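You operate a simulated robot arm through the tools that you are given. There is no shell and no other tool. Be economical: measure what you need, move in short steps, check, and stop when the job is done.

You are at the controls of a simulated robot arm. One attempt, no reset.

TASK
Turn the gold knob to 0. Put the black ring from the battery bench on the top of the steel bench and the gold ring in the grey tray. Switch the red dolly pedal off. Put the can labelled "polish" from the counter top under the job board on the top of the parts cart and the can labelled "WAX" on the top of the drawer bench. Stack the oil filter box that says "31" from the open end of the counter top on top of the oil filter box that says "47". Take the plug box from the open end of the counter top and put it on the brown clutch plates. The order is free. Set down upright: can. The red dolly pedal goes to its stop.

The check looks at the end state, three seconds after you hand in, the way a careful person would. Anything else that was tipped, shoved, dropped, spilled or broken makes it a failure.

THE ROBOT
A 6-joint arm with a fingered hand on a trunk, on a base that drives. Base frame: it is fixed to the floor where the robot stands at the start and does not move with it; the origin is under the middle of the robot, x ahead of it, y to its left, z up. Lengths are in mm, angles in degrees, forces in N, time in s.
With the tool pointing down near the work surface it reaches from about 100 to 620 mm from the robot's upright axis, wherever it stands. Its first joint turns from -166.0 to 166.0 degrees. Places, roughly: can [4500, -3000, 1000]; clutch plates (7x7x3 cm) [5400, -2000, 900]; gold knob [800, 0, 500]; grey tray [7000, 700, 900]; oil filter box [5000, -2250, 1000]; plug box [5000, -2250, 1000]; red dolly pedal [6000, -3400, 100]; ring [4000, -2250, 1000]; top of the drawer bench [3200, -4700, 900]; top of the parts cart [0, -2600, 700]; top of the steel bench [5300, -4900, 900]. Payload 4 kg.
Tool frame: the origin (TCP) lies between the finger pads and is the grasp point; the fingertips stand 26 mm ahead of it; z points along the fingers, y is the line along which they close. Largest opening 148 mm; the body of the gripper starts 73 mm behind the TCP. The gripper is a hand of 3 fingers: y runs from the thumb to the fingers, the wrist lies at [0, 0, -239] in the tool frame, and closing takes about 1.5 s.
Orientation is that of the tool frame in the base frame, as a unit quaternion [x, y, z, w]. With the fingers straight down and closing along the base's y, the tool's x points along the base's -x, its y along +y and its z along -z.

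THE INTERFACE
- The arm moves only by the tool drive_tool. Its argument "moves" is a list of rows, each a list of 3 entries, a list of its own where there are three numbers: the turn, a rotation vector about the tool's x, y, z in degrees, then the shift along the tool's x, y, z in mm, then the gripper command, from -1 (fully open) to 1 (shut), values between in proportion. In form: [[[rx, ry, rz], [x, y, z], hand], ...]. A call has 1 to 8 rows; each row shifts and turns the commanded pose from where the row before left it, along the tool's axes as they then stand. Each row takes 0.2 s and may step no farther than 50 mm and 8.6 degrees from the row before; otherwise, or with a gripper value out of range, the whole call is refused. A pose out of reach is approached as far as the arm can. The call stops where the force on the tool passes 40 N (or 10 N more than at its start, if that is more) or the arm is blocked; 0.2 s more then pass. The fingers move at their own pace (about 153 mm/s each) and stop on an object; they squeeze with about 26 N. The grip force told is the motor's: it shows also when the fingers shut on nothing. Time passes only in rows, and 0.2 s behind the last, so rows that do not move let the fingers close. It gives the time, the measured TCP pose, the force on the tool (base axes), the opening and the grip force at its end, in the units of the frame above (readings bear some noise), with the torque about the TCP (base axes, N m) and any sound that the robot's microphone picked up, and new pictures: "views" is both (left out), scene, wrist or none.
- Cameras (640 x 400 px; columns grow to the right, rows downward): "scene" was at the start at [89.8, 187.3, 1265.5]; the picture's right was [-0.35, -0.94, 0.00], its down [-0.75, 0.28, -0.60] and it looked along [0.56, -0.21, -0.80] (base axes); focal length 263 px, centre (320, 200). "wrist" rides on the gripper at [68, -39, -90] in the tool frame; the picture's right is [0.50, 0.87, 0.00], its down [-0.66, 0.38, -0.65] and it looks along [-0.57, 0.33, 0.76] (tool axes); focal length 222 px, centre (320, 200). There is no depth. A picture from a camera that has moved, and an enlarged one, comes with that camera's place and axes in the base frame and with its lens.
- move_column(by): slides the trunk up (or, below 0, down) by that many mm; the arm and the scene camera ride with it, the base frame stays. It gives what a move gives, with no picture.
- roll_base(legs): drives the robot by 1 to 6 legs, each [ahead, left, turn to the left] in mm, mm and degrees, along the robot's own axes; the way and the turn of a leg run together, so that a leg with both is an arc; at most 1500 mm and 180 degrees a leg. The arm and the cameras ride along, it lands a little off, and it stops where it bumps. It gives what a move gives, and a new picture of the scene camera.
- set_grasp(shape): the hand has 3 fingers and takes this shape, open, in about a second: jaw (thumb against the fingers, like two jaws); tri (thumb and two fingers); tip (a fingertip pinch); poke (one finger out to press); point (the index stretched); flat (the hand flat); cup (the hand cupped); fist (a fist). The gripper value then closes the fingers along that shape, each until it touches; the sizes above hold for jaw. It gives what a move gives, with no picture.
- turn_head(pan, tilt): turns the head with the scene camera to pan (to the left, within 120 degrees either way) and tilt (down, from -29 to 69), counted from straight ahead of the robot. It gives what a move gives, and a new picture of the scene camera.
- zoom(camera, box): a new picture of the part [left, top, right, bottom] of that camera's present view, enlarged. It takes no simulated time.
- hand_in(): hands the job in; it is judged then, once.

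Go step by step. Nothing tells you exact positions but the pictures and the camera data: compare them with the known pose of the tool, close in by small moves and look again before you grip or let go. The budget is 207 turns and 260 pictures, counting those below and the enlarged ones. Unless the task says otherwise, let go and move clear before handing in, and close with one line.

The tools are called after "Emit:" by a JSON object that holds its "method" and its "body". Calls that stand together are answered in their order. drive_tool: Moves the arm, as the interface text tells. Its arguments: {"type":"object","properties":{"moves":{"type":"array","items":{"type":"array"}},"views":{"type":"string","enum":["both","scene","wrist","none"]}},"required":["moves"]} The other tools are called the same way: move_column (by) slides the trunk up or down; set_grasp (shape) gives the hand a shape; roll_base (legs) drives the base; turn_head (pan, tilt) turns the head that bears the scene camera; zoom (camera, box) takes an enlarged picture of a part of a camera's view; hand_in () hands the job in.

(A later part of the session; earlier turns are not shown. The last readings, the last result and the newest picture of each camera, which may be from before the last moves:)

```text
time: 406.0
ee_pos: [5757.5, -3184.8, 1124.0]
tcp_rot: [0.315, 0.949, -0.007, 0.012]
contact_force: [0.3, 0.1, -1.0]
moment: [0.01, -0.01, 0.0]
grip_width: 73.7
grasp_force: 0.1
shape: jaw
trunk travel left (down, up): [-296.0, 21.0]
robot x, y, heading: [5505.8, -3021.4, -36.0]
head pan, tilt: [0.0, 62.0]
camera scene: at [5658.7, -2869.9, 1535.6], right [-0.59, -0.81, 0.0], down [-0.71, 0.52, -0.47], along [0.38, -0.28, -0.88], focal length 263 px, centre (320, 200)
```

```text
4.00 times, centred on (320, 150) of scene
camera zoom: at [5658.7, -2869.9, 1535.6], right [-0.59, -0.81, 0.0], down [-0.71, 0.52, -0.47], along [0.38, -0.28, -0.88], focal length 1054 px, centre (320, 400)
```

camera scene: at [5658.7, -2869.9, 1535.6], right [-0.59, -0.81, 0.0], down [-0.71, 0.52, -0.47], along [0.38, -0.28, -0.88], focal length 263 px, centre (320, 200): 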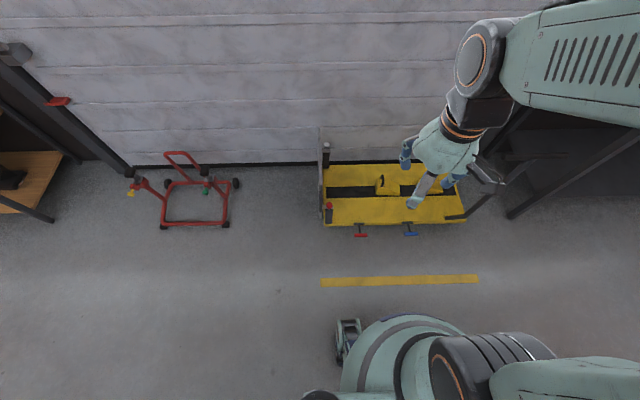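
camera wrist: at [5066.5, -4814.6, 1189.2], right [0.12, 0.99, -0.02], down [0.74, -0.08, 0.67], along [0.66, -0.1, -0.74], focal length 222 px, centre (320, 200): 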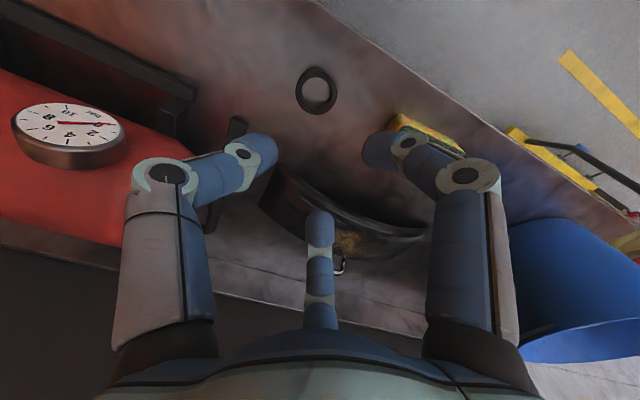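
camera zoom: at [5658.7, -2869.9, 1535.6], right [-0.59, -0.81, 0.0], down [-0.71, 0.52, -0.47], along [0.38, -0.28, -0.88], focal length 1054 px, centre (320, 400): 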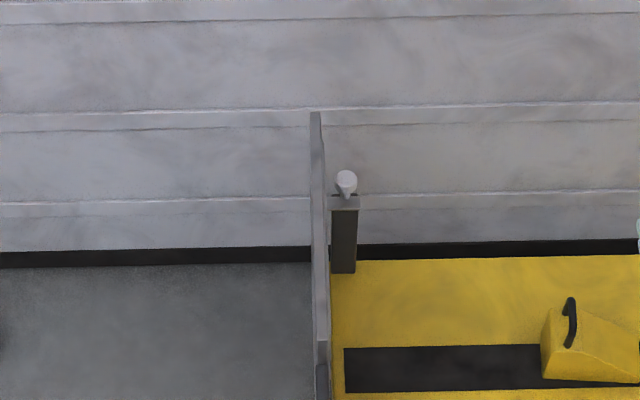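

Emit:
{"method": "zoom", "body": {"camera": "scene", "box": [310, 190, 438, 270]}}

```text
5.00 times, centred on (374, 230) of scene
camera zoom: at [5658.7, -2869.9, 1535.6], right [-0.59, -0.81, 0.0], down [-0.71, 0.52, -0.47], along [0.38, -0.28, -0.88], focal length 1317 px, centre (50, 50)
```

zoom: 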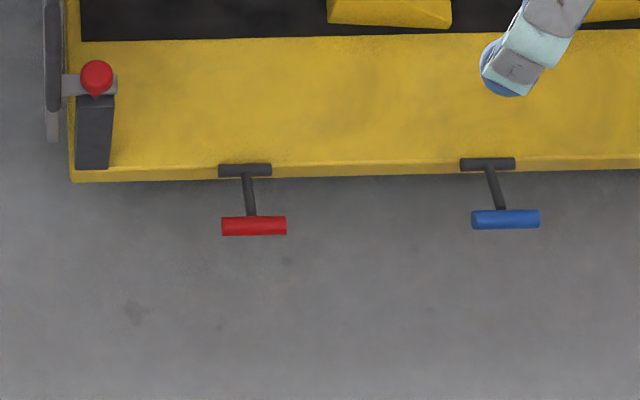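

The hinge is at z≈142 and the bar at z≈165, so the pedal is up. Pressing down to its stop should switch it off. I'll lower the trunk and bring the wrist camera close for a better look first.

Emit:
{"method": "move_column", "body": {"by": -290}}

Emit:
{"method": "drive_tool", "body": {"moves": [[[0, 0, 0], [-15, 0, 45], 0], [[0, 0, 0], [-15, 0, 45], 0], [[0, 0, 0], [-15, 0, 45], 0], [[0, 0, 0], [-15, 0, 45], 0], [[0, 0, 0], [-15, 0, 45], 0], [[0, 0, 0], [-15, 0, 45], 0], [[0, 0, 0], [-15, 0, 45], 0]]}}

```text
time: 408.9
ee_pos: [5758.6, -3183.7, 834.3]
tcp_rot: [0.314, 0.949, -0.008, 0.013]
contact_force: [-0.1, 0.4, -0.6]
moment: [0.02, 0.0, 0.01]
grip_width: 73.8
grasp_force: 0.1
shape: jaw
trunk travel left (down, up): [-6.0, 311.0]
robot x, y, heading: [5505.6, -3025.2, -36.3]
head pan, tilt: [0.0, 62.0]
```

```text
time: 410.6
ee_pos: [5850.0, -3254.3, 522.4]
tcp_rot: [0.315, 0.949, -0.007, 0.014]
contact_force: [1.0, -0.8, 0.2]
moment: [0.01, -0.04, -0.03]
grip_width: 73.7
grasp_force: 0.0
shape: jaw
trunk travel left (down, up): [-6.0, 311.0]
robot x, y, heading: [5506.4, -3022.1, -36.2]
head pan, tilt: [0.0, 62.0]
camera scene: at [5702.1, -2901.7, 1239.6], right [-0.59, -0.81, 0.0], down [-0.71, 0.52, -0.47], along [0.38, -0.28, -0.88], focal length 263 px, centre (320, 200)
camera wrist: at [5770.2, -3244.6, 612.8], right [0.12, 0.99, -0.02], down [0.74, -0.07, 0.67], along [0.67, -0.09, -0.74], focal length 222 px, centre (320, 200)
```

scene: 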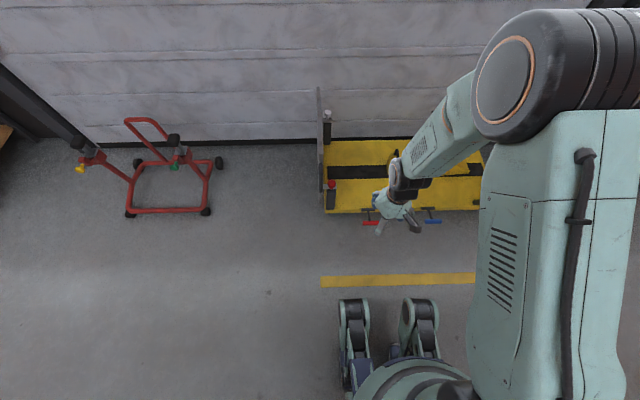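
wrist: 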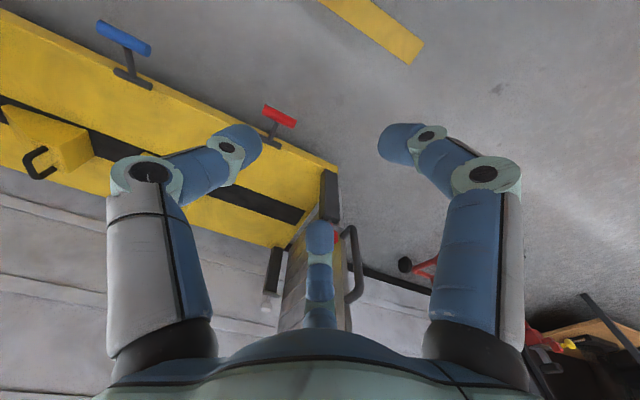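

Emit:
{"method": "zoom", "body": {"camera": "wrist", "box": [60, 0, 340, 175]}}

Emit:
{"method": "zoom", "body": {"camera": "wrist", "box": [240, 90, 320, 150]}}

```text
2.29 times, centred on (200, 88) of wrist
camera zoom: at [5770.2, -3244.6, 612.8], right [0.12, 0.99, -0.02], down [0.74, -0.07, 0.67], along [0.67, -0.09, -0.74], focal length 508 px, centre (594, 457)
```

zoom: 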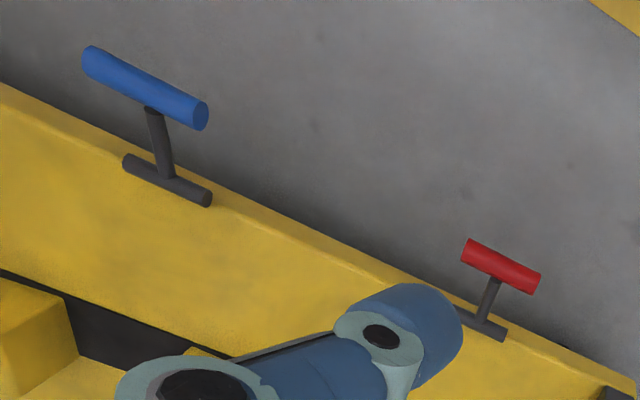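

```text
6.67 times, centred on (280, 120) of wrist
camera zoom: at [5770.2, -3244.6, 612.8], right [0.12, 0.99, -0.02], down [0.74, -0.07, 0.67], along [0.67, -0.09, -0.74], focal length 1481 px, centre (587, 733)
```

zoom: 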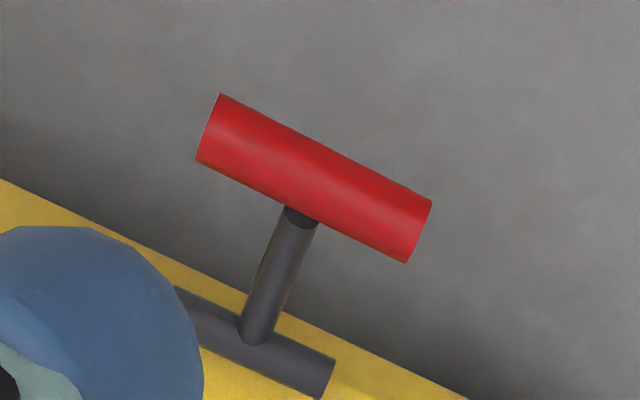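

No labels, and both pedals stand at the same slightly raised angle. I'll close the fingers and come down over the red bar, then press gently and see which way it travels.

Emit:
{"method": "drive_tool", "body": {"moves": [[[0, 0, 0], [-44, -10, 20], 0.5], [[0, 0, 0], [-44, -10, 20], 1], [[0, 0, 0], [-44, -9, 20], 1], [[0, 0, 0], [0, 0, 45], 1], [[0, 0, 0], [0, 0, 45], 1], [[0, 0, 0], [0, 0, 45], 1], [[0, 0, 0], [0, 0, 40], 1]]}}

```text
time: 412.1
ee_pos: [5942.0, -3360.1, 291.0]
tcp_rot: [0.314, 0.949, -0.007, 0.014]
contact_force: [0.3, -0.2, 0.4]
moment: [0.0, 0.02, 0.0]
grip_width: 0.2
grasp_force: 26.1
shape: jaw
trunk travel left (down, up): [-6.0, 311.0]
robot x, y, heading: [5505.7, -3024.2, -36.2]
head pan, tilt: [0.0, 62.0]
camera scene: at [5702.0, -2901.6, 1239.7], right [-0.59, -0.81, 0.0], down [-0.71, 0.52, -0.47], along [0.38, -0.28, -0.88], focal length 263 px, centre (320, 200)
camera wrist: at [5862.7, -3349.9, 380.3], right [0.12, 0.99, -0.02], down [0.74, -0.07, 0.67], along [0.67, -0.09, -0.74], focal length 222 px, centre (320, 200)
```

scene: 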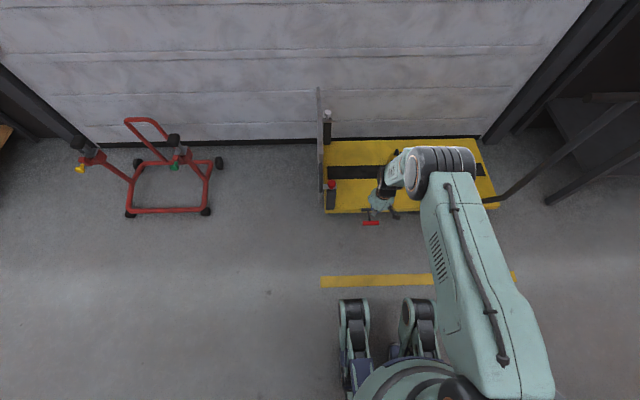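
wrist: 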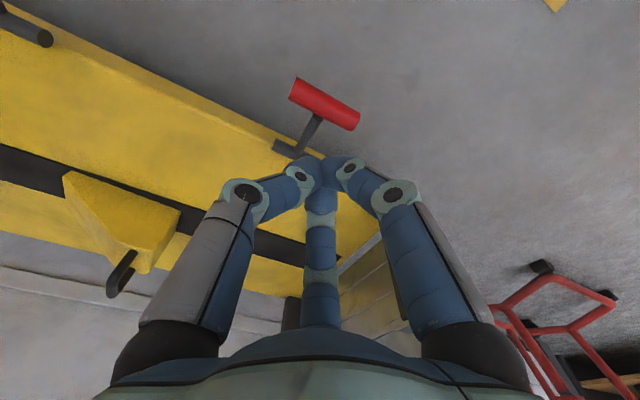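

The bar is right under the fingertips. I'll descend to near contact.

Emit:
{"method": "drive_tool", "body": {"moves": [[[0, 0, 0], [7, 0, 35], 1], [[0, 0, 0], [0, 0, 30], 1], [[0, 0, 0], [0, 0, 10], 1]], "views": "wrist"}}

```text
time: 412.9
ee_pos: [5939.1, -3359.2, 214.8]
tcp_rot: [0.313, 0.95, -0.008, 0.012]
contact_force: [1.1, 0.1, -1.7]
moment: [0.01, 0.0, -0.04]
grip_width: 0.0
grasp_force: 25.2
shape: jaw
trunk travel left (down, up): [-6.0, 311.0]
robot x, y, heading: [5508.1, -3025.6, -36.3]
head pan, tilt: [0.0, 62.0]
camera wrist: at [5859.6, -3348.4, 304.9], right [0.12, 0.99, -0.02], down [0.74, -0.07, 0.67], along [0.67, -0.09, -0.74], focal length 222 px, centre (320, 200)
```

wrist: 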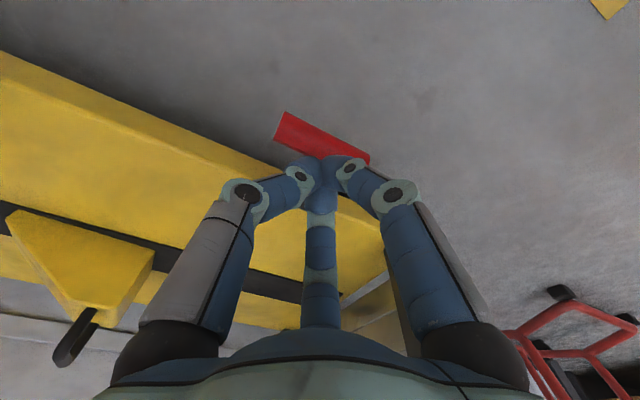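

Emit:
{"method": "drive_tool", "body": {"moves": [[[0, 0, 0], [10, 0, 0], 1], [[0, 0, 0], [0, 0, 5], 1], [[0, 0, 0], [0, 0, 5], 1], [[0, 0, 0], [0, 0, 5], 1], [[0, 0, 0], [0, 0, 4], 1]], "views": "wrist"}}

```text
time: 414.1
ee_pos: [5929.1, -3351.5, 195.6]
tcp_rot: [0.314, 0.949, -0.007, 0.013]
contact_force: [0.1, 0.8, -0.5]
moment: [-0.03, -0.01, 0.02]
grip_width: 0.0
grasp_force: 26.1
shape: jaw
trunk travel left (down, up): [-6.0, 311.0]
robot x, y, heading: [5505.8, -3021.2, -35.9]
head pan, tilt: [0.0, 62.0]
camera wrist: at [5851.0, -3341.9, 285.5], right [0.12, 0.99, -0.02], down [0.74, -0.07, 0.67], along [0.67, -0.09, -0.74], focal length 222 px, centre (320, 200)
```

wrist: 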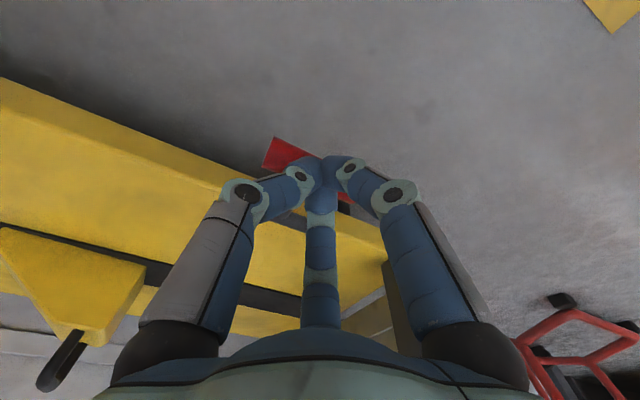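

Emit:
{"method": "drive_tool", "body": {"moves": [[[0, 0, 0], [-2, -6, 4], 1], [[0, 0, 0], [0, 0, 4], 1], [[0, 0, 0], [0, 0, 4], 1], [[0, 0, 0], [0, 0, 4], 1]], "views": "wrist"}}

```text
time: 414.7
ee_pos: [5929.0, -3358.5, 192.8]
tcp_rot: [0.314, 0.949, -0.007, 0.014]
contact_force: [-10.1, 9.4, 30.6]
moment: [0.1, 0.14, -0.04]
grip_width: 0.0
grasp_force: 26.2
shape: jaw
trunk travel left (down, up): [-6.0, 311.0]
robot x, y, heading: [5509.1, -3022.1, -36.1]
head pan, tilt: [0.0, 62.0]
stopped in row 2: the force on the tool passed its limit at 45 N (the readings are from after the stop); the commanded pose is now the measured one
camera wrist: at [5851.0, -3349.0, 282.2], right [0.12, 0.99, -0.02], down [0.74, -0.07, 0.67], along [0.67, -0.09, -0.74], focal length 222 px, centre (320, 200)
```

wrist: 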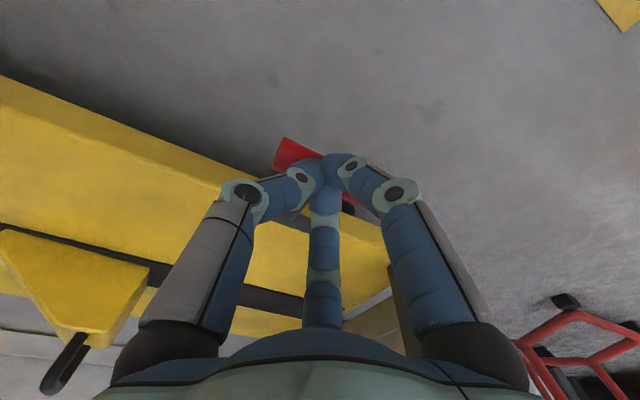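

Contact at about 45 N with little motion. I'll press once more gently to see whether it yields or is at a stop.

Emit:
{"method": "drive_tool", "body": {"moves": [[[0, 0, 0], [-3, 0, 2], 1], [[0, 0, 0], [0, 0, 3], 1], [[0, 0, 0], [0, 0, 3], 1]], "views": "none"}}

Emit:
{"method": "zoom", "body": {"camera": "scene", "box": [310, 180, 438, 260]}}

```text
time: 415.0
ee_pos: [5930.3, -3360.2, 193.2]
tcp_rot: [0.314, 0.949, -0.007, 0.013]
contact_force: [-9.8, 9.6, 28.7]
moment: [0.08, 0.21, -0.04]
grip_width: 0.0
grasp_force: 26.2
shape: jaw
trunk travel left (down, up): [-6.0, 311.0]
robot x, y, heading: [5505.3, -3022.2, -36.2]
head pan, tilt: [0.0, 62.0]
stopped in row 1: the force on the tool passed its limit at 48 N (the readings are from after the stop); the commanded pose is now the measured one
```

```text
5.00 times, centred on (374, 220) of scene
camera zoom: at [5699.6, -2899.5, 1239.8], right [-0.59, -0.81, 0.0], down [-0.71, 0.52, -0.47], along [0.38, -0.28, -0.88], focal length 1317 px, centre (50, 100)
```

zoom: 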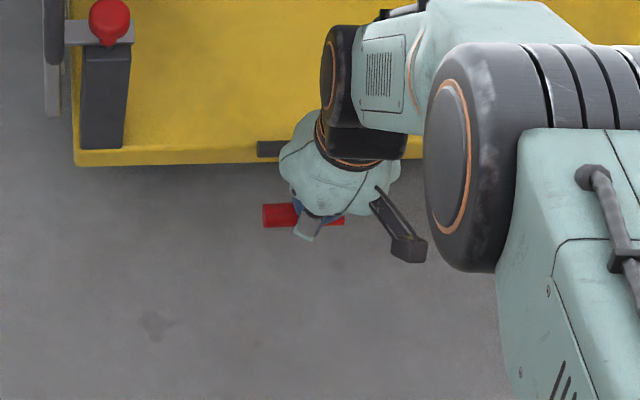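

The pedal is rigid against pressing, so it is already at its lower stop, which means OFF must be up. I'll lift off, turn the hand 90° so thumb and fingers straddle the bar, and raise it.

Emit:
{"method": "drive_tool", "body": {"moves": [[[0, 0, 0], [0, 0, -45], 1], [[0, 0, 0], [0, 0, -45], 0.5], [[0, 0, 8.5], [0, 0, -20], 0.2], [[0, 0, 8.5], [0, 0, 0], 0.1], [[0, 0, 8.5], [0, 0, 0], 0.1], [[0, 0, 8.5], [0, 0, 0], 0.1], [[0, 0, 8.5], [0, 0, 0], 0.1], [[0, 0, 8.5], [0, 0, 0], 0.1]], "views": "none"}}

Emit:
{"method": "drive_tool", "body": {"moves": [[[0, 0, 8.5], [0, 0, 0], 0.1], [[0, 0, 8.5], [0, 0, 0], 0.1], [[0, 0, 8.5], [0, 0, 0], 0.1], [[0, 0, 8.5], [0, 0, 0], 0.1], [[0, 0, 5], [0, 0, 0], 0.1]], "views": "both"}}

```text
time: 416.8
ee_pos: [5928.8, -3358.3, 300.4]
tcp_rot: [0.693, 0.72, 0.0, 0.015]
contact_force: [-0.5, 0.0, 0.4]
moment: [0.01, -0.02, -0.03]
grip_width: 66.4
grasp_force: 0.2
shape: jaw
trunk travel left (down, up): [-6.0, 311.0]
robot x, y, heading: [5509.3, -3022.9, -36.4]
head pan, tilt: [0.0, 62.0]
```

```text
time: 418.0
ee_pos: [5928.8, -3357.3, 300.5]
tcp_rot: [0.894, 0.448, 0.003, 0.014]
contact_force: [-0.1, -0.7, -0.3]
moment: [-0.02, 0.02, 0.04]
grip_width: 66.1
grasp_force: 0.2
shape: jaw
trunk travel left (down, up): [-6.0, 311.0]
robot x, y, heading: [5508.0, -3025.0, -36.3]
head pan, tilt: [0.0, 62.0]
camera scene: at [5701.6, -2901.1, 1239.7], right [-0.59, -0.81, 0.0], down [-0.71, 0.52, -0.47], along [0.38, -0.28, -0.88], focal length 263 px, centre (320, 200)
camera wrist: at [5936.3, -3279.1, 390.8], right [0.99, -0.12, 0.02], down [-0.1, -0.74, 0.67], along [-0.06, -0.66, -0.74], focal length 222 px, centre (320, 200)
```

scene: 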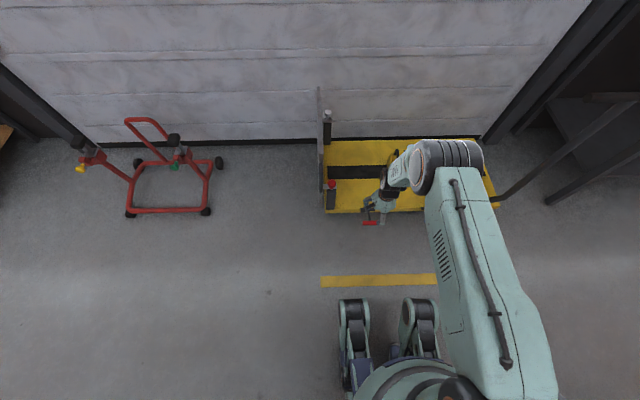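
wrist: 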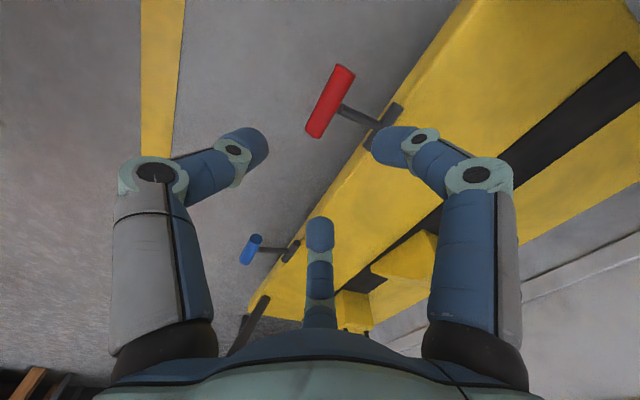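

Orientation achieved. I'll centre and lower to straddle the bar.

Emit:
{"method": "drive_tool", "body": {"moves": [[[0, 0, 0], [5, 6, 35], 0.1], [[0, 0, 0], [0, 0, 35], 0.1], [[0, 0, 0], [0, 0, 30], 0.1]], "views": "wrist"}}

```text
time: 418.8
ee_pos: [5936.4, -3359.7, 200.3]
tcp_rot: [0.894, 0.448, 0.004, 0.013]
contact_force: [-0.6, 0.0, -0.3]
moment: [0.01, 0.02, -0.01]
grip_width: 66.3
grasp_force: 0.0
shape: jaw
trunk travel left (down, up): [-6.0, 311.0]
robot x, y, heading: [5504.0, -3019.4, -36.2]
head pan, tilt: [0.0, 62.0]
camera wrist: at [5943.9, -3281.3, 289.9], right [0.99, -0.12, 0.02], down [-0.1, -0.74, 0.67], along [-0.06, -0.66, -0.74], focal length 222 px, centre (320, 200)
```

wrist: 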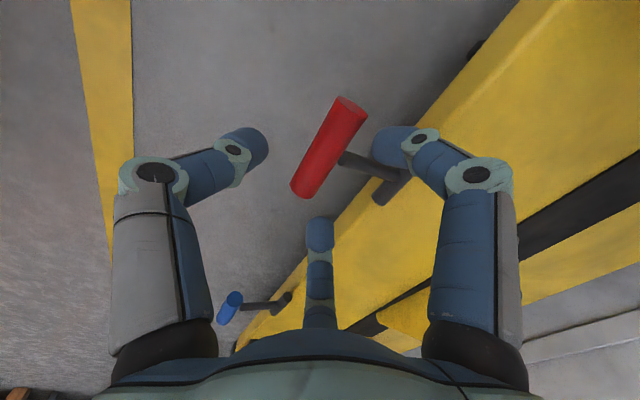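

Emit:
{"method": "drive_tool", "body": {"moves": [[[0, 0, 0], [9, 2, 10], 0.1], [[0, 0, 0], [0, 0, 15], 0.1], [[0, 0, 0], [0, 0, 15], 0.1]], "views": "wrist"}}

```text
time: 419.6
ee_pos: [5944.3, -3354.9, 160.9]
tcp_rot: [0.894, 0.449, 0.004, 0.014]
contact_force: [0.2, 0.5, 0.0]
moment: [0.03, 0.01, -0.02]
grip_width: 66.2
grasp_force: 0.1
shape: jaw
trunk travel left (down, up): [-6.0, 311.0]
robot x, y, heading: [5506.3, -3020.3, -36.5]
head pan, tilt: [0.0, 62.0]
camera wrist: at [5952.3, -3275.1, 250.6], right [0.99, -0.12, 0.02], down [-0.1, -0.74, 0.67], along [-0.06, -0.66, -0.74], focal length 222 px, centre (320, 200)
```

wrist: 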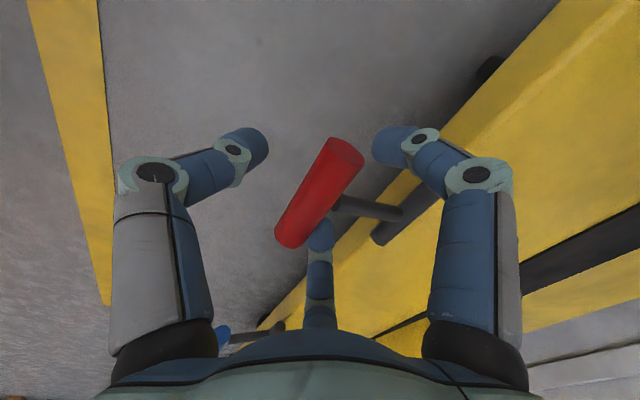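

Well aligned; the stub passes between the two fingers. I'll close.

Emit:
{"method": "drive_tool", "body": {"moves": [[[0, 0, 0], [0, 0, 2], 0.3], [[0, 0, 0], [0, 0, 0], 0.6], [[0, 0, 0], [0, 0, 0], 0.9], [[0, 0, 0], [0, 0, 0], 1], [[0, 0, 0], [0, 0, 0], 1]], "views": "wrist"}}

```text
time: 420.8
ee_pos: [5945.2, -3355.8, 158.4]
tcp_rot: [0.894, 0.448, 0.004, 0.015]
contact_force: [4.4, -9.0, -5.7]
moment: [-0.11, 0.14, 0.09]
grip_width: 10.6
grasp_force: 26.0
shape: jaw
trunk travel left (down, up): [-6.0, 311.0]
robot x, y, heading: [5507.2, -3019.9, -36.3]
head pan, tilt: [0.0, 62.0]
camera wrist: at [5952.6, -3276.1, 248.9], right [0.99, -0.12, 0.02], down [-0.1, -0.74, 0.67], along [-0.06, -0.67, -0.74], focal length 222 px, centre (320, 200)
```

wrist: 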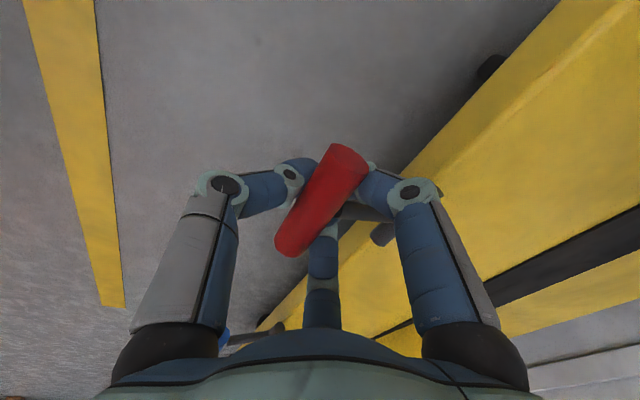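

Gripped the bar. I'll raise it along an arc about the hinge in small steps.

Emit:
{"method": "drive_tool", "body": {"moves": [[[0, 0, 0], [0, 1, -6], 1], [[0, 0, 0], [0, 1, -6], 1], [[0, 0, 0], [0, 2, -6], 1], [[0, 0, 0], [0, 2, -6], 1]], "views": "wrist"}}

```text
time: 421.7
ee_pos: [5951.6, -3359.6, 176.0]
tcp_rot: [0.893, 0.449, 0.005, 0.016]
contact_force: [16.0, -14.7, -24.4]
moment: [0.32, 0.63, 0.47]
grip_width: 9.4
grasp_force: 25.8
shape: jaw
trunk travel left (down, up): [-6.0, 311.0]
robot x, y, heading: [5507.3, -3022.2, -36.0]
head pan, tilt: [0.0, 62.0]
stopped in row 4: the force on the tool passed its limit at 43 N (the readings are from after the stop); the commanded pose is now the measured one
camera wrist: at [5958.1, -3279.5, 265.8], right [0.99, -0.11, 0.03], down [-0.1, -0.74, 0.67], along [-0.06, -0.67, -0.74], focal length 222 px, centre (320, 200)
```

wrist: 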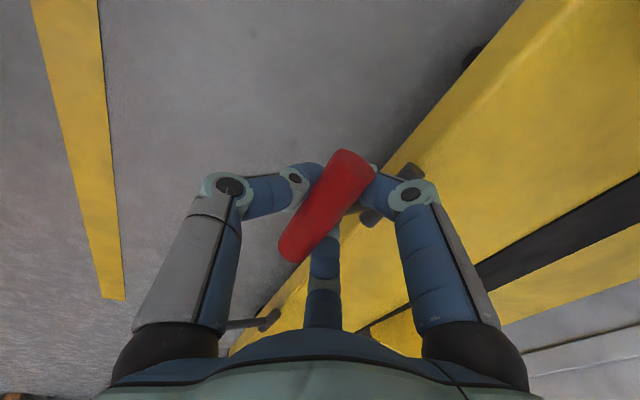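

It moved up; the force says to move more toward the hinge. Continuing with more +y.

Emit:
{"method": "drive_tool", "body": {"moves": [[[0, 0, 0], [0, 4, 0], 1], [[0, 0, 0], [0, 3, -5], 1], [[0, 0, 0], [0, 3, -5], 1], [[0, 0, 0], [0, 4, -5], 1]], "views": "wrist"}}

```text
time: 422.4
ee_pos: [5956.4, -3362.1, 180.8]
tcp_rot: [0.893, 0.449, 0.004, 0.014]
contact_force: [16.2, -14.2, -34.4]
moment: [0.56, 0.84, 0.65]
grip_width: 9.7
grasp_force: 25.5
shape: jaw
trunk travel left (down, up): [-6.0, 311.0]
robot x, y, heading: [5505.4, -3019.2, -36.3]
head pan, tilt: [0.0, 62.0]
stopped in row 3: the force on the tool passed its limit at 47 N (the readings are from after the stop); the commanded pose is now the measured one
camera wrist: at [5962.9, -3283.0, 271.2], right [0.99, -0.11, 0.02], down [-0.1, -0.74, 0.67], along [-0.06, -0.67, -0.74], focal length 222 px, centre (320, 200)
```

wrist: 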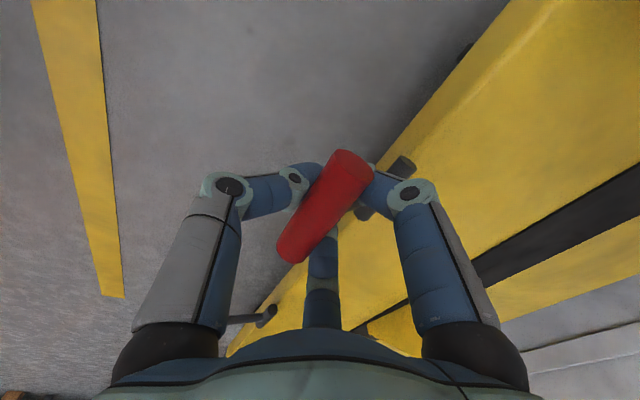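

Emit:
{"method": "zoom", "body": {"camera": "scene", "box": [310, 180, 438, 260]}}

Emit:
{"method": "drive_tool", "body": {"moves": [[[0, 0, 0], [0, 5, 0], 1], [[0, 0, 0], [0, 3, -2], 1], [[0, 0, 0], [0, 3, -3], 1]], "views": "none"}}

```text
5.00 times, centred on (374, 220) of scene
camera zoom: at [5704.6, -2903.7, 1239.4], right [-0.59, -0.81, 0.0], down [-0.71, 0.52, -0.47], along [0.38, -0.28, -0.88], focal length 1317 px, centre (50, 100)
```

zoom: 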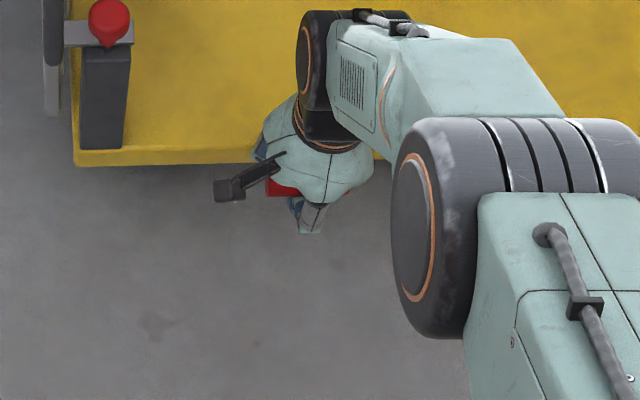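

```text
time: 423.2
ee_pos: [5962.3, -3367.4, 186.6]
tcp_rot: [0.894, 0.448, 0.004, 0.013]
contact_force: [5.6, -5.9, -35.3]
moment: [0.82, 1.02, 1.0]
grip_width: 9.4
grasp_force: 26.1
shape: jaw
trunk travel left (down, up): [-6.0, 311.0]
robot x, y, heading: [5509.9, -3019.4, -36.4]
head pan, tilt: [0.0, 62.0]
```

It is rotating, at about 47° now. The force shows I'm pulling outward, so I'll correct inward and continue along the arc.

Emit:
{"method": "drive_tool", "body": {"moves": [[[0, 0, 0], [0, 4, 2], 1], [[0, 0, 0], [0, 4, -2], 1], [[0, 0, 0], [0, 4, -2], 1], [[0, 0, 0], [0, 4, -2], 1]], "views": "wrist"}}

```text
time: 424.2
ee_pos: [5967.9, -3371.2, 189.0]
tcp_rot: [0.893, 0.45, 0.001, 0.009]
contact_force: [4.5, -4.0, -32.6]
moment: [0.83, 0.93, 1.0]
grip_width: 9.2
grasp_force: 25.8
shape: jaw
out of reach, approached as far as the arm can: row 3
trunk travel left (down, up): [-6.0, 311.0]
robot x, y, heading: [5503.6, -3022.5, -36.2]
head pan, tilt: [0.0, 62.0]
stopped in row 4: the force on the tool passed its limit at 48 N (the readings are from after the stop); the commanded pose is now the measured one
camera wrist: at [5975.9, -3293.2, 279.4], right [0.99, -0.11, 0.01], down [-0.09, -0.74, 0.66], along [-0.07, -0.66, -0.75], focal length 222 px, centre (320, 200)
```

wrist: 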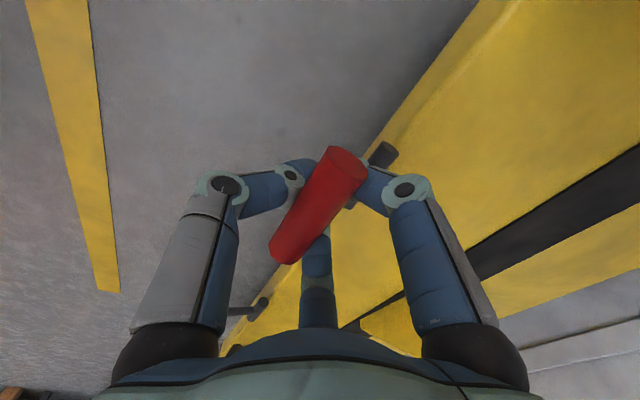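

The arm is near its reach limit. I'll release, rise and see where the pedal rests, then bring the base closer.

Emit:
{"method": "drive_tool", "body": {"moves": [[[0, 0, 0], [0, 0, 2], 0.6], [[0, 0, 0], [0, 0, 0], 0.1], [[0, 0, 0], [0, 0, 0], 0.0], [[0, 0, 0], [0, 0, -30], 0.0], [[0, 0, 0], [0, -20, -45], 0.0], [[0, 0, 0], [0, -20, -40], 0.0]], "views": "wrist"}}

Emit:
{"method": "zoom", "body": {"camera": "scene", "box": [310, 180, 438, 260]}}

```text
time: 425.6
ee_pos: [5977.8, -3378.6, 210.9]
tcp_rot: [0.894, 0.448, 0.003, 0.012]
contact_force: [0.3, -0.1, -0.6]
moment: [0.01, 0.03, -0.02]
grip_width: 73.0
grasp_force: 0.0
shape: jaw
out of reach, approached as far as the arm can: row 4, 5, 6
trunk travel left (down, up): [-6.0, 311.0]
robot x, y, heading: [5508.6, -3022.1, -36.0]
head pan, tilt: [0.0, 62.0]
camera wrist: at [5985.5, -3300.1, 301.6], right [0.99, -0.11, 0.02], down [-0.1, -0.74, 0.67], along [-0.06, -0.66, -0.75], focal length 222 px, centre (320, 200)
```

wrist: 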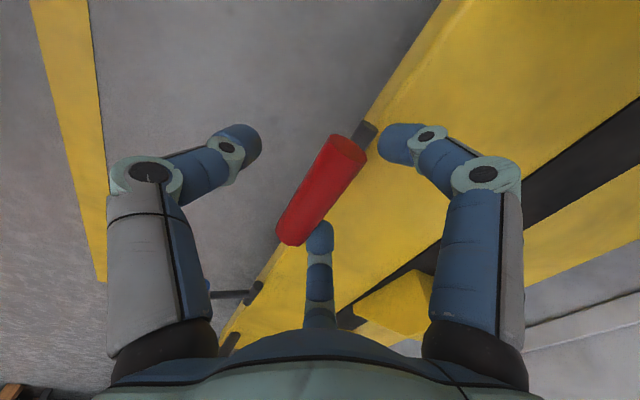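

```text
5.00 times, centred on (374, 220) of scene
camera zoom: at [5701.9, -2901.5, 1239.7], right [-0.59, -0.81, 0.0], down [-0.71, 0.52, -0.47], along [0.38, -0.28, -0.88], focal length 1317 px, centre (50, 100)
```

zoom: 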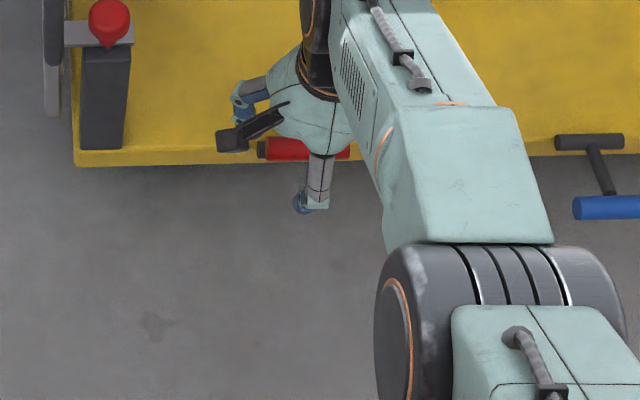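

The pedal now stands up at about 65° and stays. I'll rise clear, then nudge it toward the hinge to make sure it is at its stop.

Emit:
{"method": "drive_tool", "body": {"moves": [[[0, 0, 0], [0, 0, -20], 0.0], [[0, 0, 0], [0, 0, -20], 0.0], [[0, 0, 0], [0, 0, -25], 0.0], [[0, 0, 0], [0, 0, -25], 0.0]], "views": "wrist"}}

```text
time: 426.6
ee_pos: [5977.1, -3375.0, 301.4]
tcp_rot: [0.893, 0.45, 0.003, 0.013]
contact_force: [-1.0, 0.1, 0.6]
moment: [0.01, 0.01, -0.02]
grip_width: 74.1
grasp_force: 0.1
shape: jaw
out of reach, approached as far as the arm can: row 1
trunk travel left (down, up): [-6.0, 311.0]
robot x, y, heading: [5506.2, -3026.8, -36.1]
head pan, tilt: [0.0, 62.0]
camera wrist: at [5984.5, -3297.0, 391.4], right [0.99, -0.11, 0.02], down [-0.1, -0.74, 0.67], along [-0.06, -0.66, -0.75], focal length 222 px, centre (320, 200)
```

wrist: 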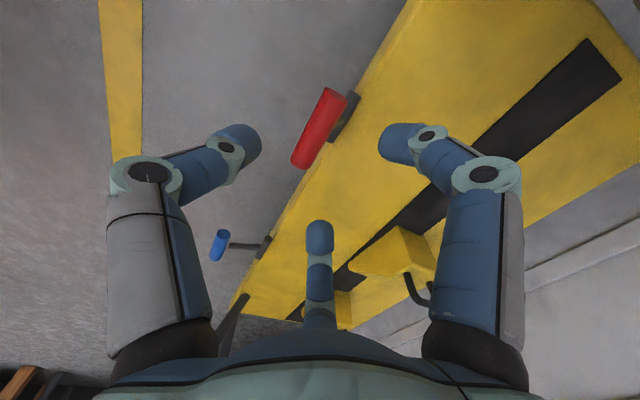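

Emit:
{"method": "drive_tool", "body": {"moves": [[[0, 0, 0], [0, -40, 0], 0.5], [[0, 0, 0], [0, -40, 0], 1], [[0, 0, 0], [0, -40, 0], 1]], "views": "none"}}

Emit:
{"method": "roll_base", "body": {"legs": [[80, 0, 0]]}}

Emit:
{"method": "drive_tool", "body": {"moves": [[[0, 0, 0], [0, 0, 30], 1], [[0, 0, 0], [0, 0, 20], 1]], "views": "wrist"}}

Emit:
{"method": "zoom", "body": {"camera": "scene", "box": [310, 180, 438, 260]}}

```text
time: 427.4
ee_pos: [5882.3, -3304.4, 301.6]
tcp_rot: [0.893, 0.45, 0.004, 0.013]
contact_force: [-0.6, 0.4, -0.3]
moment: [0.05, 0.03, 0.0]
grip_width: 0.0
grasp_force: 25.9
shape: jaw
trunk travel left (down, up): [-6.0, 311.0]
robot x, y, heading: [5504.4, -3020.5, -35.9]
head pan, tilt: [0.0, 62.0]
```

```text
time: 428.4
ee_pos: [5945.9, -3351.1, 301.9]
tcp_rot: [0.893, 0.449, 0.004, 0.012]
contact_force: [-0.2, -0.1, 0.2]
moment: [0.0, -0.02, 0.0]
grip_width: 0.1
grasp_force: 26.3
shape: jaw
trunk travel left (down, up): [-6.0, 311.0]
robot x, y, heading: [5570.8, -3071.3, -36.3]
head pan, tilt: [0.0, 62.0]
camera scene: at [5765.9, -2948.3, 1239.7], right [-0.59, -0.81, 0.0], down [-0.71, 0.52, -0.47], along [0.38, -0.28, -0.88], focal length 263 px, centre (320, 200)
```

scene: 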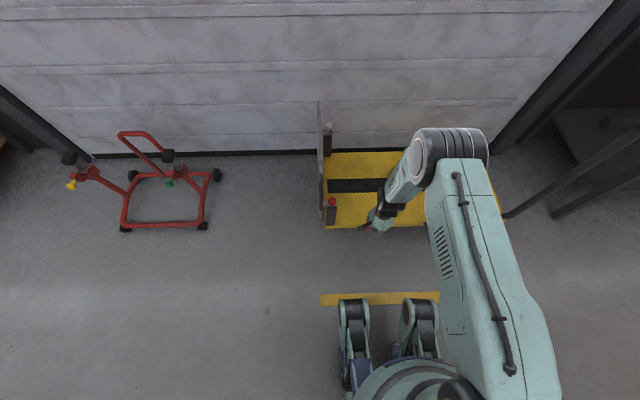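

```text
time: 429.0
ee_pos: [5947.0, -3350.4, 250.5]
tcp_rot: [0.893, 0.45, 0.002, 0.012]
contact_force: [-0.9, 0.6, 0.1]
moment: [-0.02, 0.0, 0.02]
grip_width: 0.1
grasp_force: 26.1
shape: jaw
trunk travel left (down, up): [-6.0, 311.0]
robot x, y, heading: [5571.3, -3071.8, -36.4]
head pan, tilt: [0.0, 62.0]
camera wrist: at [5955.3, -3270.8, 340.7], right [0.99, -0.11, 0.02], down [-0.1, -0.74, 0.67], along [-0.06, -0.66, -0.75], focal length 222 px, centre (320, 200)
```

wrist: 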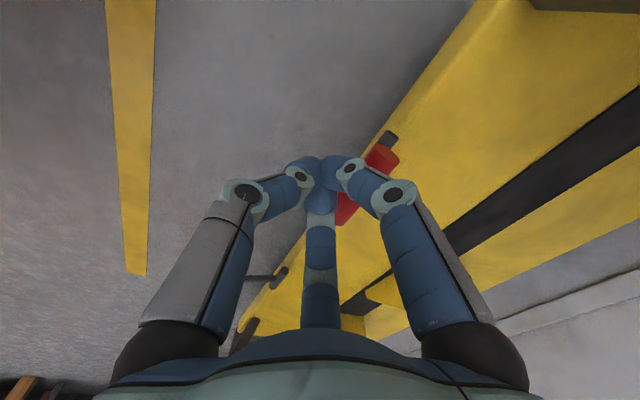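

```text
5.00 times, centred on (374, 220) of scene
camera zoom: at [5765.8, -2948.2, 1239.7], right [-0.59, -0.81, 0.0], down [-0.71, 0.52, -0.47], along [0.38, -0.28, -0.88], focal length 1317 px, centre (50, 100)
```

zoom: 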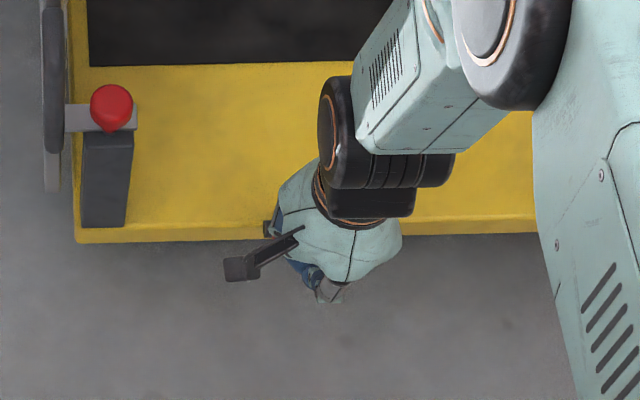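

I'll lower behind the bar and push it toward the hinge.

Emit:
{"method": "drive_tool", "body": {"moves": [[[0, 0, 0], [0, 0, 20], 1], [[0, 0, 0], [0, 0, 15], 1], [[0, 0, 0], [0, 8, 0], 1], [[0, 0, 0], [0, 6, 0], 1], [[0, 0, 0], [0, 5, 0], 1], [[0, 0, 0], [0, 5, 0], 1], [[0, 0, 0], [0, 5, 0], 1]], "views": "wrist"}}

```text
time: 430.4
ee_pos: [5958.2, -3360.9, 213.9]
tcp_rot: [0.893, 0.451, -0.001, 0.004]
contact_force: [-12.3, 10.1, 8.2]
moment: [0.06, -0.07, 0.13]
grip_width: 0.0
grasp_force: 25.7
shape: jaw
trunk travel left (down, up): [-6.0, 311.0]
robot x, y, heading: [5571.8, -3068.3, -36.1]
head pan, tilt: [0.0, 62.0]
stopped in row 6: the force on the tool passed its limit at 43 N (the readings are from after the stop); the commanded pose is now the measured one
camera wrist: at [5967.8, -3282.9, 304.9], right [0.99, -0.11, 0.0], down [-0.09, -0.75, 0.66], along [-0.07, -0.66, -0.75], focal length 222 px, centre (320, 200)
```

wrist: 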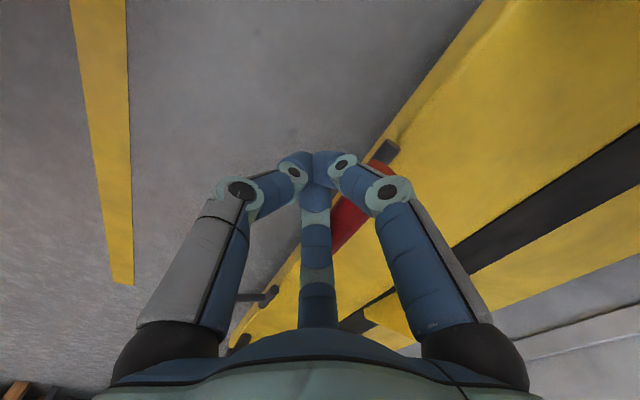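

The bar resists at 43 N without moving, so it is at its upper stop. I'll back away and take a final look at it.

Emit:
{"method": "drive_tool", "body": {"moves": [[[0, 0, 0], [0, -40, 0], 1], [[0, 0, 0], [0, -40, -20], 1], [[0, 0, 0], [0, -20, -45], 1], [[0, 0, 0], [0, 0, -45], 1], [[0, 0, 0], [0, 0, -45], 1], [[0, 0, 0], [0, 0, -45], 0.5], [[0, 0, 0], [0, 0, -45], 0], [[0, 0, 0], [0, 0, -45], 0]], "views": "wrist"}}

Emit:
{"method": "zoom", "body": {"camera": "scene", "box": [310, 180, 438, 260]}}

```text
time: 432.2
ee_pos: [5878.7, -3299.0, 507.8]
tcp_rot: [0.893, 0.45, 0.001, 0.007]
contact_force: [0.4, -0.5, -0.2]
moment: [0.01, 0.0, -0.01]
grip_width: 73.6
grasp_force: 0.1
shape: jaw
trunk travel left (down, up): [-6.0, 311.0]
robot x, y, heading: [5569.4, -3069.5, -36.2]
head pan, tilt: [0.0, 62.0]
camera wrist: at [5887.2, -3221.3, 596.9], right [0.99, -0.11, 0.01], down [-0.09, -0.74, 0.66], along [-0.07, -0.66, -0.75], focal length 222 px, centre (320, 200)
```

wrist: 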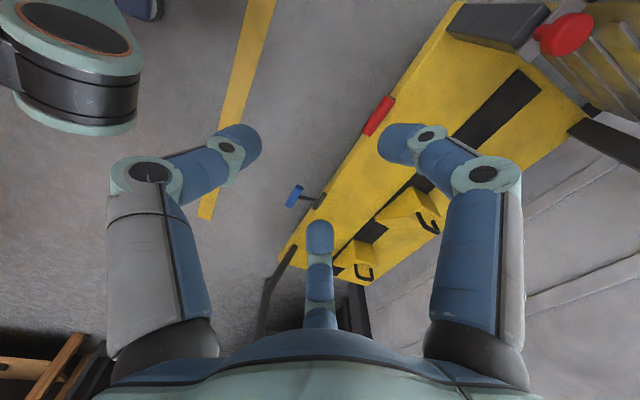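

```text
5.00 times, centred on (374, 220) of scene
camera zoom: at [5765.2, -2947.7, 1239.7], right [-0.59, -0.81, 0.0], down [-0.71, 0.52, -0.47], along [0.38, -0.28, -0.88], focal length 1317 px, centre (50, 100)
```

zoom: 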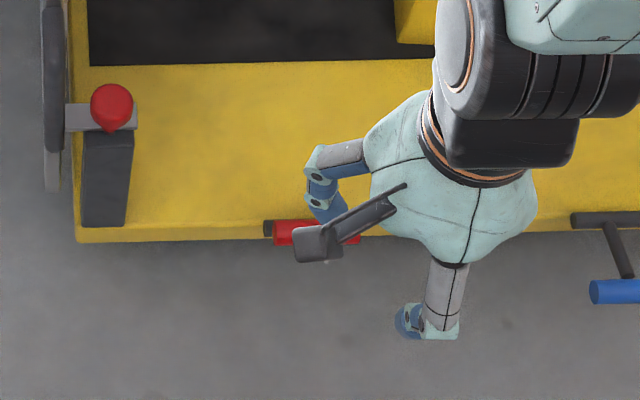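

Red is up at its stop and blue is unchanged. Now the gold ring: I'll restore the arm posture, raise the trunk, and drive around the left side to the battery bench front.

Emit:
{"method": "drive_tool", "body": {"moves": [[[0, 0, -8.5], [0, -10, -20], 0], [[0, 0, -8.5], [0, 0, -20], 0], [[0, 0, -8.5], [0, 0, -20], 0], [[0, 0, -8.5], [0, 0, -20], 0], [[0, 0, -8.5], [0, 0, -20], 0], [[0, 0, -8.5], [0, 0, -20], 0], [[0, 0, -8.5], [0, 0, -20], 0], [[0, 0, -8.5], [0, 0, -20], 0]], "views": "none"}}

Emit:
{"method": "drive_tool", "body": {"moves": [[[0, 0, -8.5], [25, 0, -20], 0], [[0, 0, -8.5], [25, 0, -20], 0], [[0, 0, -5], [25, 0, -20], 0], [[0, 0, 0], [10, 0, -40], 0], [[0, 0, 0], [0, 0, -40], 0]], "views": "none"}}

Emit:
{"method": "move_column", "body": {"by": 290}}

Emit:
{"method": "roll_base", "body": {"legs": [[0, 1480, 0], [0, 100, 0], [-1450, 0, 0], [-880, 0, 0]]}}

```text
time: 434.0
ee_pos: [5869.6, -3290.5, 662.7]
tcp_rot: [0.488, 0.873, -0.003, 0.005]
contact_force: [-0.4, 0.5, -0.3]
moment: [-0.01, 0.02, -0.01]
grip_width: 73.7
grasp_force: 0.0
shape: jaw
trunk travel left (down, up): [-6.0, 311.0]
robot x, y, heading: [5570.1, -3070.1, -36.2]
head pan, tilt: [0.0, 62.0]
```

```text
time: 435.2
ee_pos: [5811.4, -3227.2, 802.6]
tcp_rot: [0.313, 0.95, -0.005, 0.007]
contact_force: [-0.5, -0.2, -0.2]
moment: [0.0, 0.01, 0.0]
grip_width: 73.7
grasp_force: 0.1
shape: jaw
trunk travel left (down, up): [-6.0, 311.0]
robot x, y, heading: [5569.5, -3068.6, -36.1]
head pan, tilt: [0.0, 62.0]
```

```text
time: 438.1
ee_pos: [5812.9, -3226.0, 1092.0]
tcp_rot: [0.314, 0.95, -0.005, 0.005]
contact_force: [0.1, 0.2, 0.1]
moment: [0.05, 0.03, 0.01]
grip_width: 73.7
grasp_force: 0.1
shape: jaw
trunk travel left (down, up): [-296.0, 21.0]
robot x, y, heading: [5570.5, -3068.8, -36.1]
head pan, tilt: [0.0, 62.0]
```

```text
time: 463.7
ee_pos: [4799.2, -576.3, 1092.1]
tcp_rot: [0.299, 0.954, -0.005, 0.005]
contact_force: [-0.5, -0.8, 0.1]
moment: [-0.03, 0.02, -0.04]
grip_width: 73.7
grasp_force: 0.0
shape: jaw
trunk travel left (down, up): [-296.0, 21.0]
robot x, y, heading: [4552.2, -425.8, -34.7]
head pan, tilt: [0.0, 62.0]
camera scene: at [4700.3, -268.4, 1535.6], right [-0.57, -0.82, 0.0], down [-0.73, 0.5, -0.47], along [0.39, -0.27, -0.88], focal length 263 px, centre (320, 200)
```

scene: 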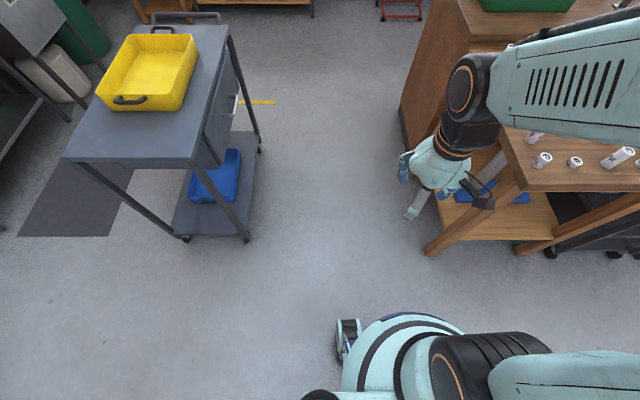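

I'm at the front-left of the island. I'll slide right in front of the bench to the gold ring.

Emit:
{"method": "roll_base", "body": {"legs": [[-40, 0, -2], [0, -1480, 0], [0, -250, 0]]}}

Emit:
{"method": "turn_head", "body": {"pan": 0, "tilt": 50}}

```text
time: 479.7
ee_pos: [3758.6, -1964.2, 1091.2]
tcp_rot: [0.301, 0.954, -0.005, 0.006]
contact_force: [1.1, 0.3, 0.6]
moment: [0.0, -0.03, 0.0]
grip_width: 73.5
grasp_force: 0.2
shape: jaw
trunk travel left (down, up): [-296.0, 21.0]
robot x, y, heading: [3513.6, -1810.2, -34.7]
head pan, tilt: [0.0, 62.0]
camera scene: at [3660.9, -1654.3, 1535.6], right [-0.57, -0.82, 0.0], down [-0.73, 0.5, -0.47], along [0.39, -0.27, -0.88], focal length 263 px, centre (320, 200)
```

scene: 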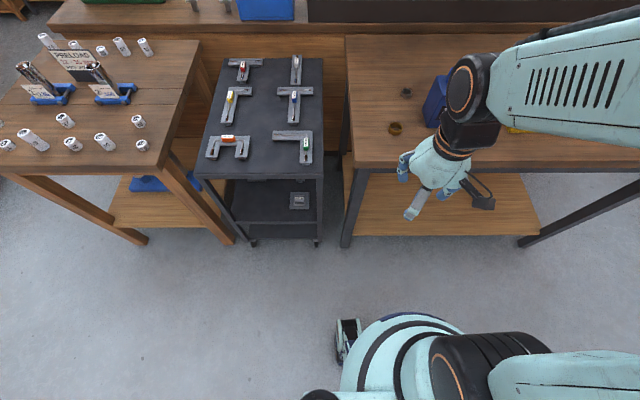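

```text
time: 480.4
ee_pos: [3759.6, -1963.0, 1091.9]
tcp_rot: [0.301, 0.954, -0.004, 0.005]
contact_force: [0.3, 0.2, -0.3]
moment: [-0.02, 0.01, 0.01]
grip_width: 73.3
grasp_force: 0.2
shape: jaw
trunk travel left (down, up): [-296.0, 21.0]
robot x, y, heading: [3516.0, -1810.1, -34.7]
head pan, tilt: [0.0, 50.0]
camera scene: at [3671.4, -1661.2, 1550.4], right [-0.57, -0.82, 0.0], down [-0.63, 0.44, -0.64], along [0.53, -0.37, -0.77], focal length 263 px, centre (320, 200)
```

scene: 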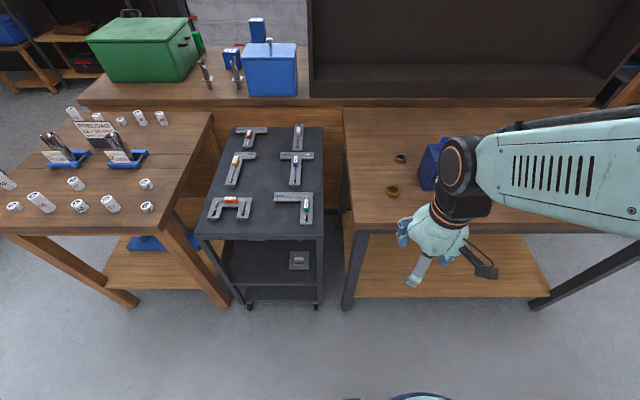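

Emit:
{"method": "roll_base", "body": {"legs": [[140, 0, 0]]}}

Emit:
{"method": "drive_tool", "body": {"moves": [[[0, 0, 0], [0, 0, 0], 0]], "views": "wrist"}}

Emit:
{"method": "zoom", "body": {"camera": "scene", "box": [340, 150, 460, 250]}}

```text
time: 481.8
ee_pos: [3874.7, -2041.9, 1091.7]
tcp_rot: [0.301, 0.954, -0.004, 0.005]
contact_force: [0.3, -0.7, 0.6]
moment: [0.0, 0.02, 0.01]
grip_width: 73.5
grasp_force: 0.0
shape: jaw
trunk travel left (down, up): [-296.0, 21.0]
robot x, y, heading: [3632.4, -1890.8, -34.5]
head pan, tilt: [0.0, 50.0]
camera scene: at [3786.5, -1741.1, 1550.3], right [-0.57, -0.82, 0.0], down [-0.63, 0.44, -0.64], along [0.53, -0.37, -0.77], focal length 263 px, centre (320, 200)
```

scene: 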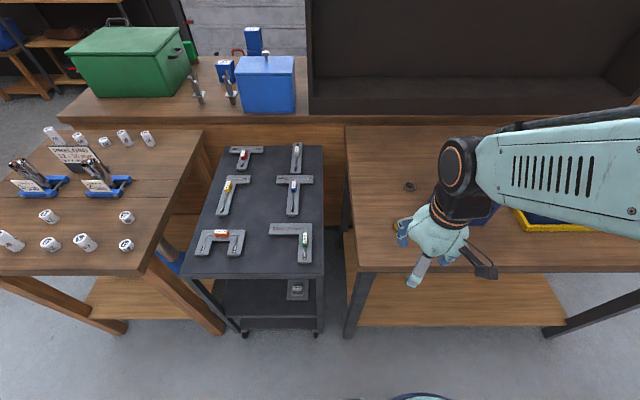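

```text
time: 482.1
ee_pos: [3872.6, -2040.9, 1091.7]
tcp_rot: [0.301, 0.954, -0.005, 0.007]
contact_force: [-0.2, -0.3, -0.3]
moment: [0.0, 0.02, 0.01]
grip_width: 73.7
grasp_force: 0.0
shape: jaw
trunk travel left (down, up): [-296.0, 21.0]
robot x, y, heading: [3627.2, -1889.6, -34.7]
head pan, tilt: [0.0, 50.0]
camera wrist: at [3795.2, -2034.3, 1182.7], right [0.09, 1.0, -0.01], down [0.75, -0.06, 0.66], along [0.66, -0.07, -0.75], focal length 222 px, centre (320, 200)
```

wrist: 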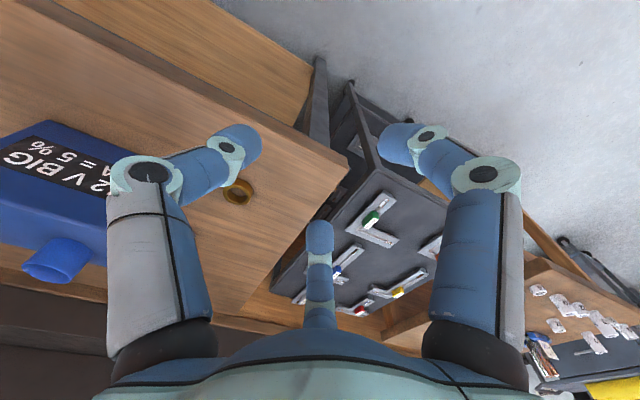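

```text
4.00 times, centred on (400, 200) of scene
camera zoom: at [3785.5, -1740.4, 1550.4], right [-0.57, -0.82, 0.0], down [-0.63, 0.44, -0.64], along [0.53, -0.37, -0.77], focal length 1054 px, centre (0, 200)
```

zoom: 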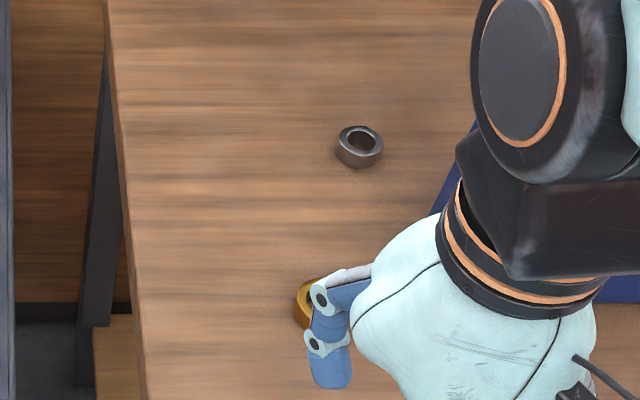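

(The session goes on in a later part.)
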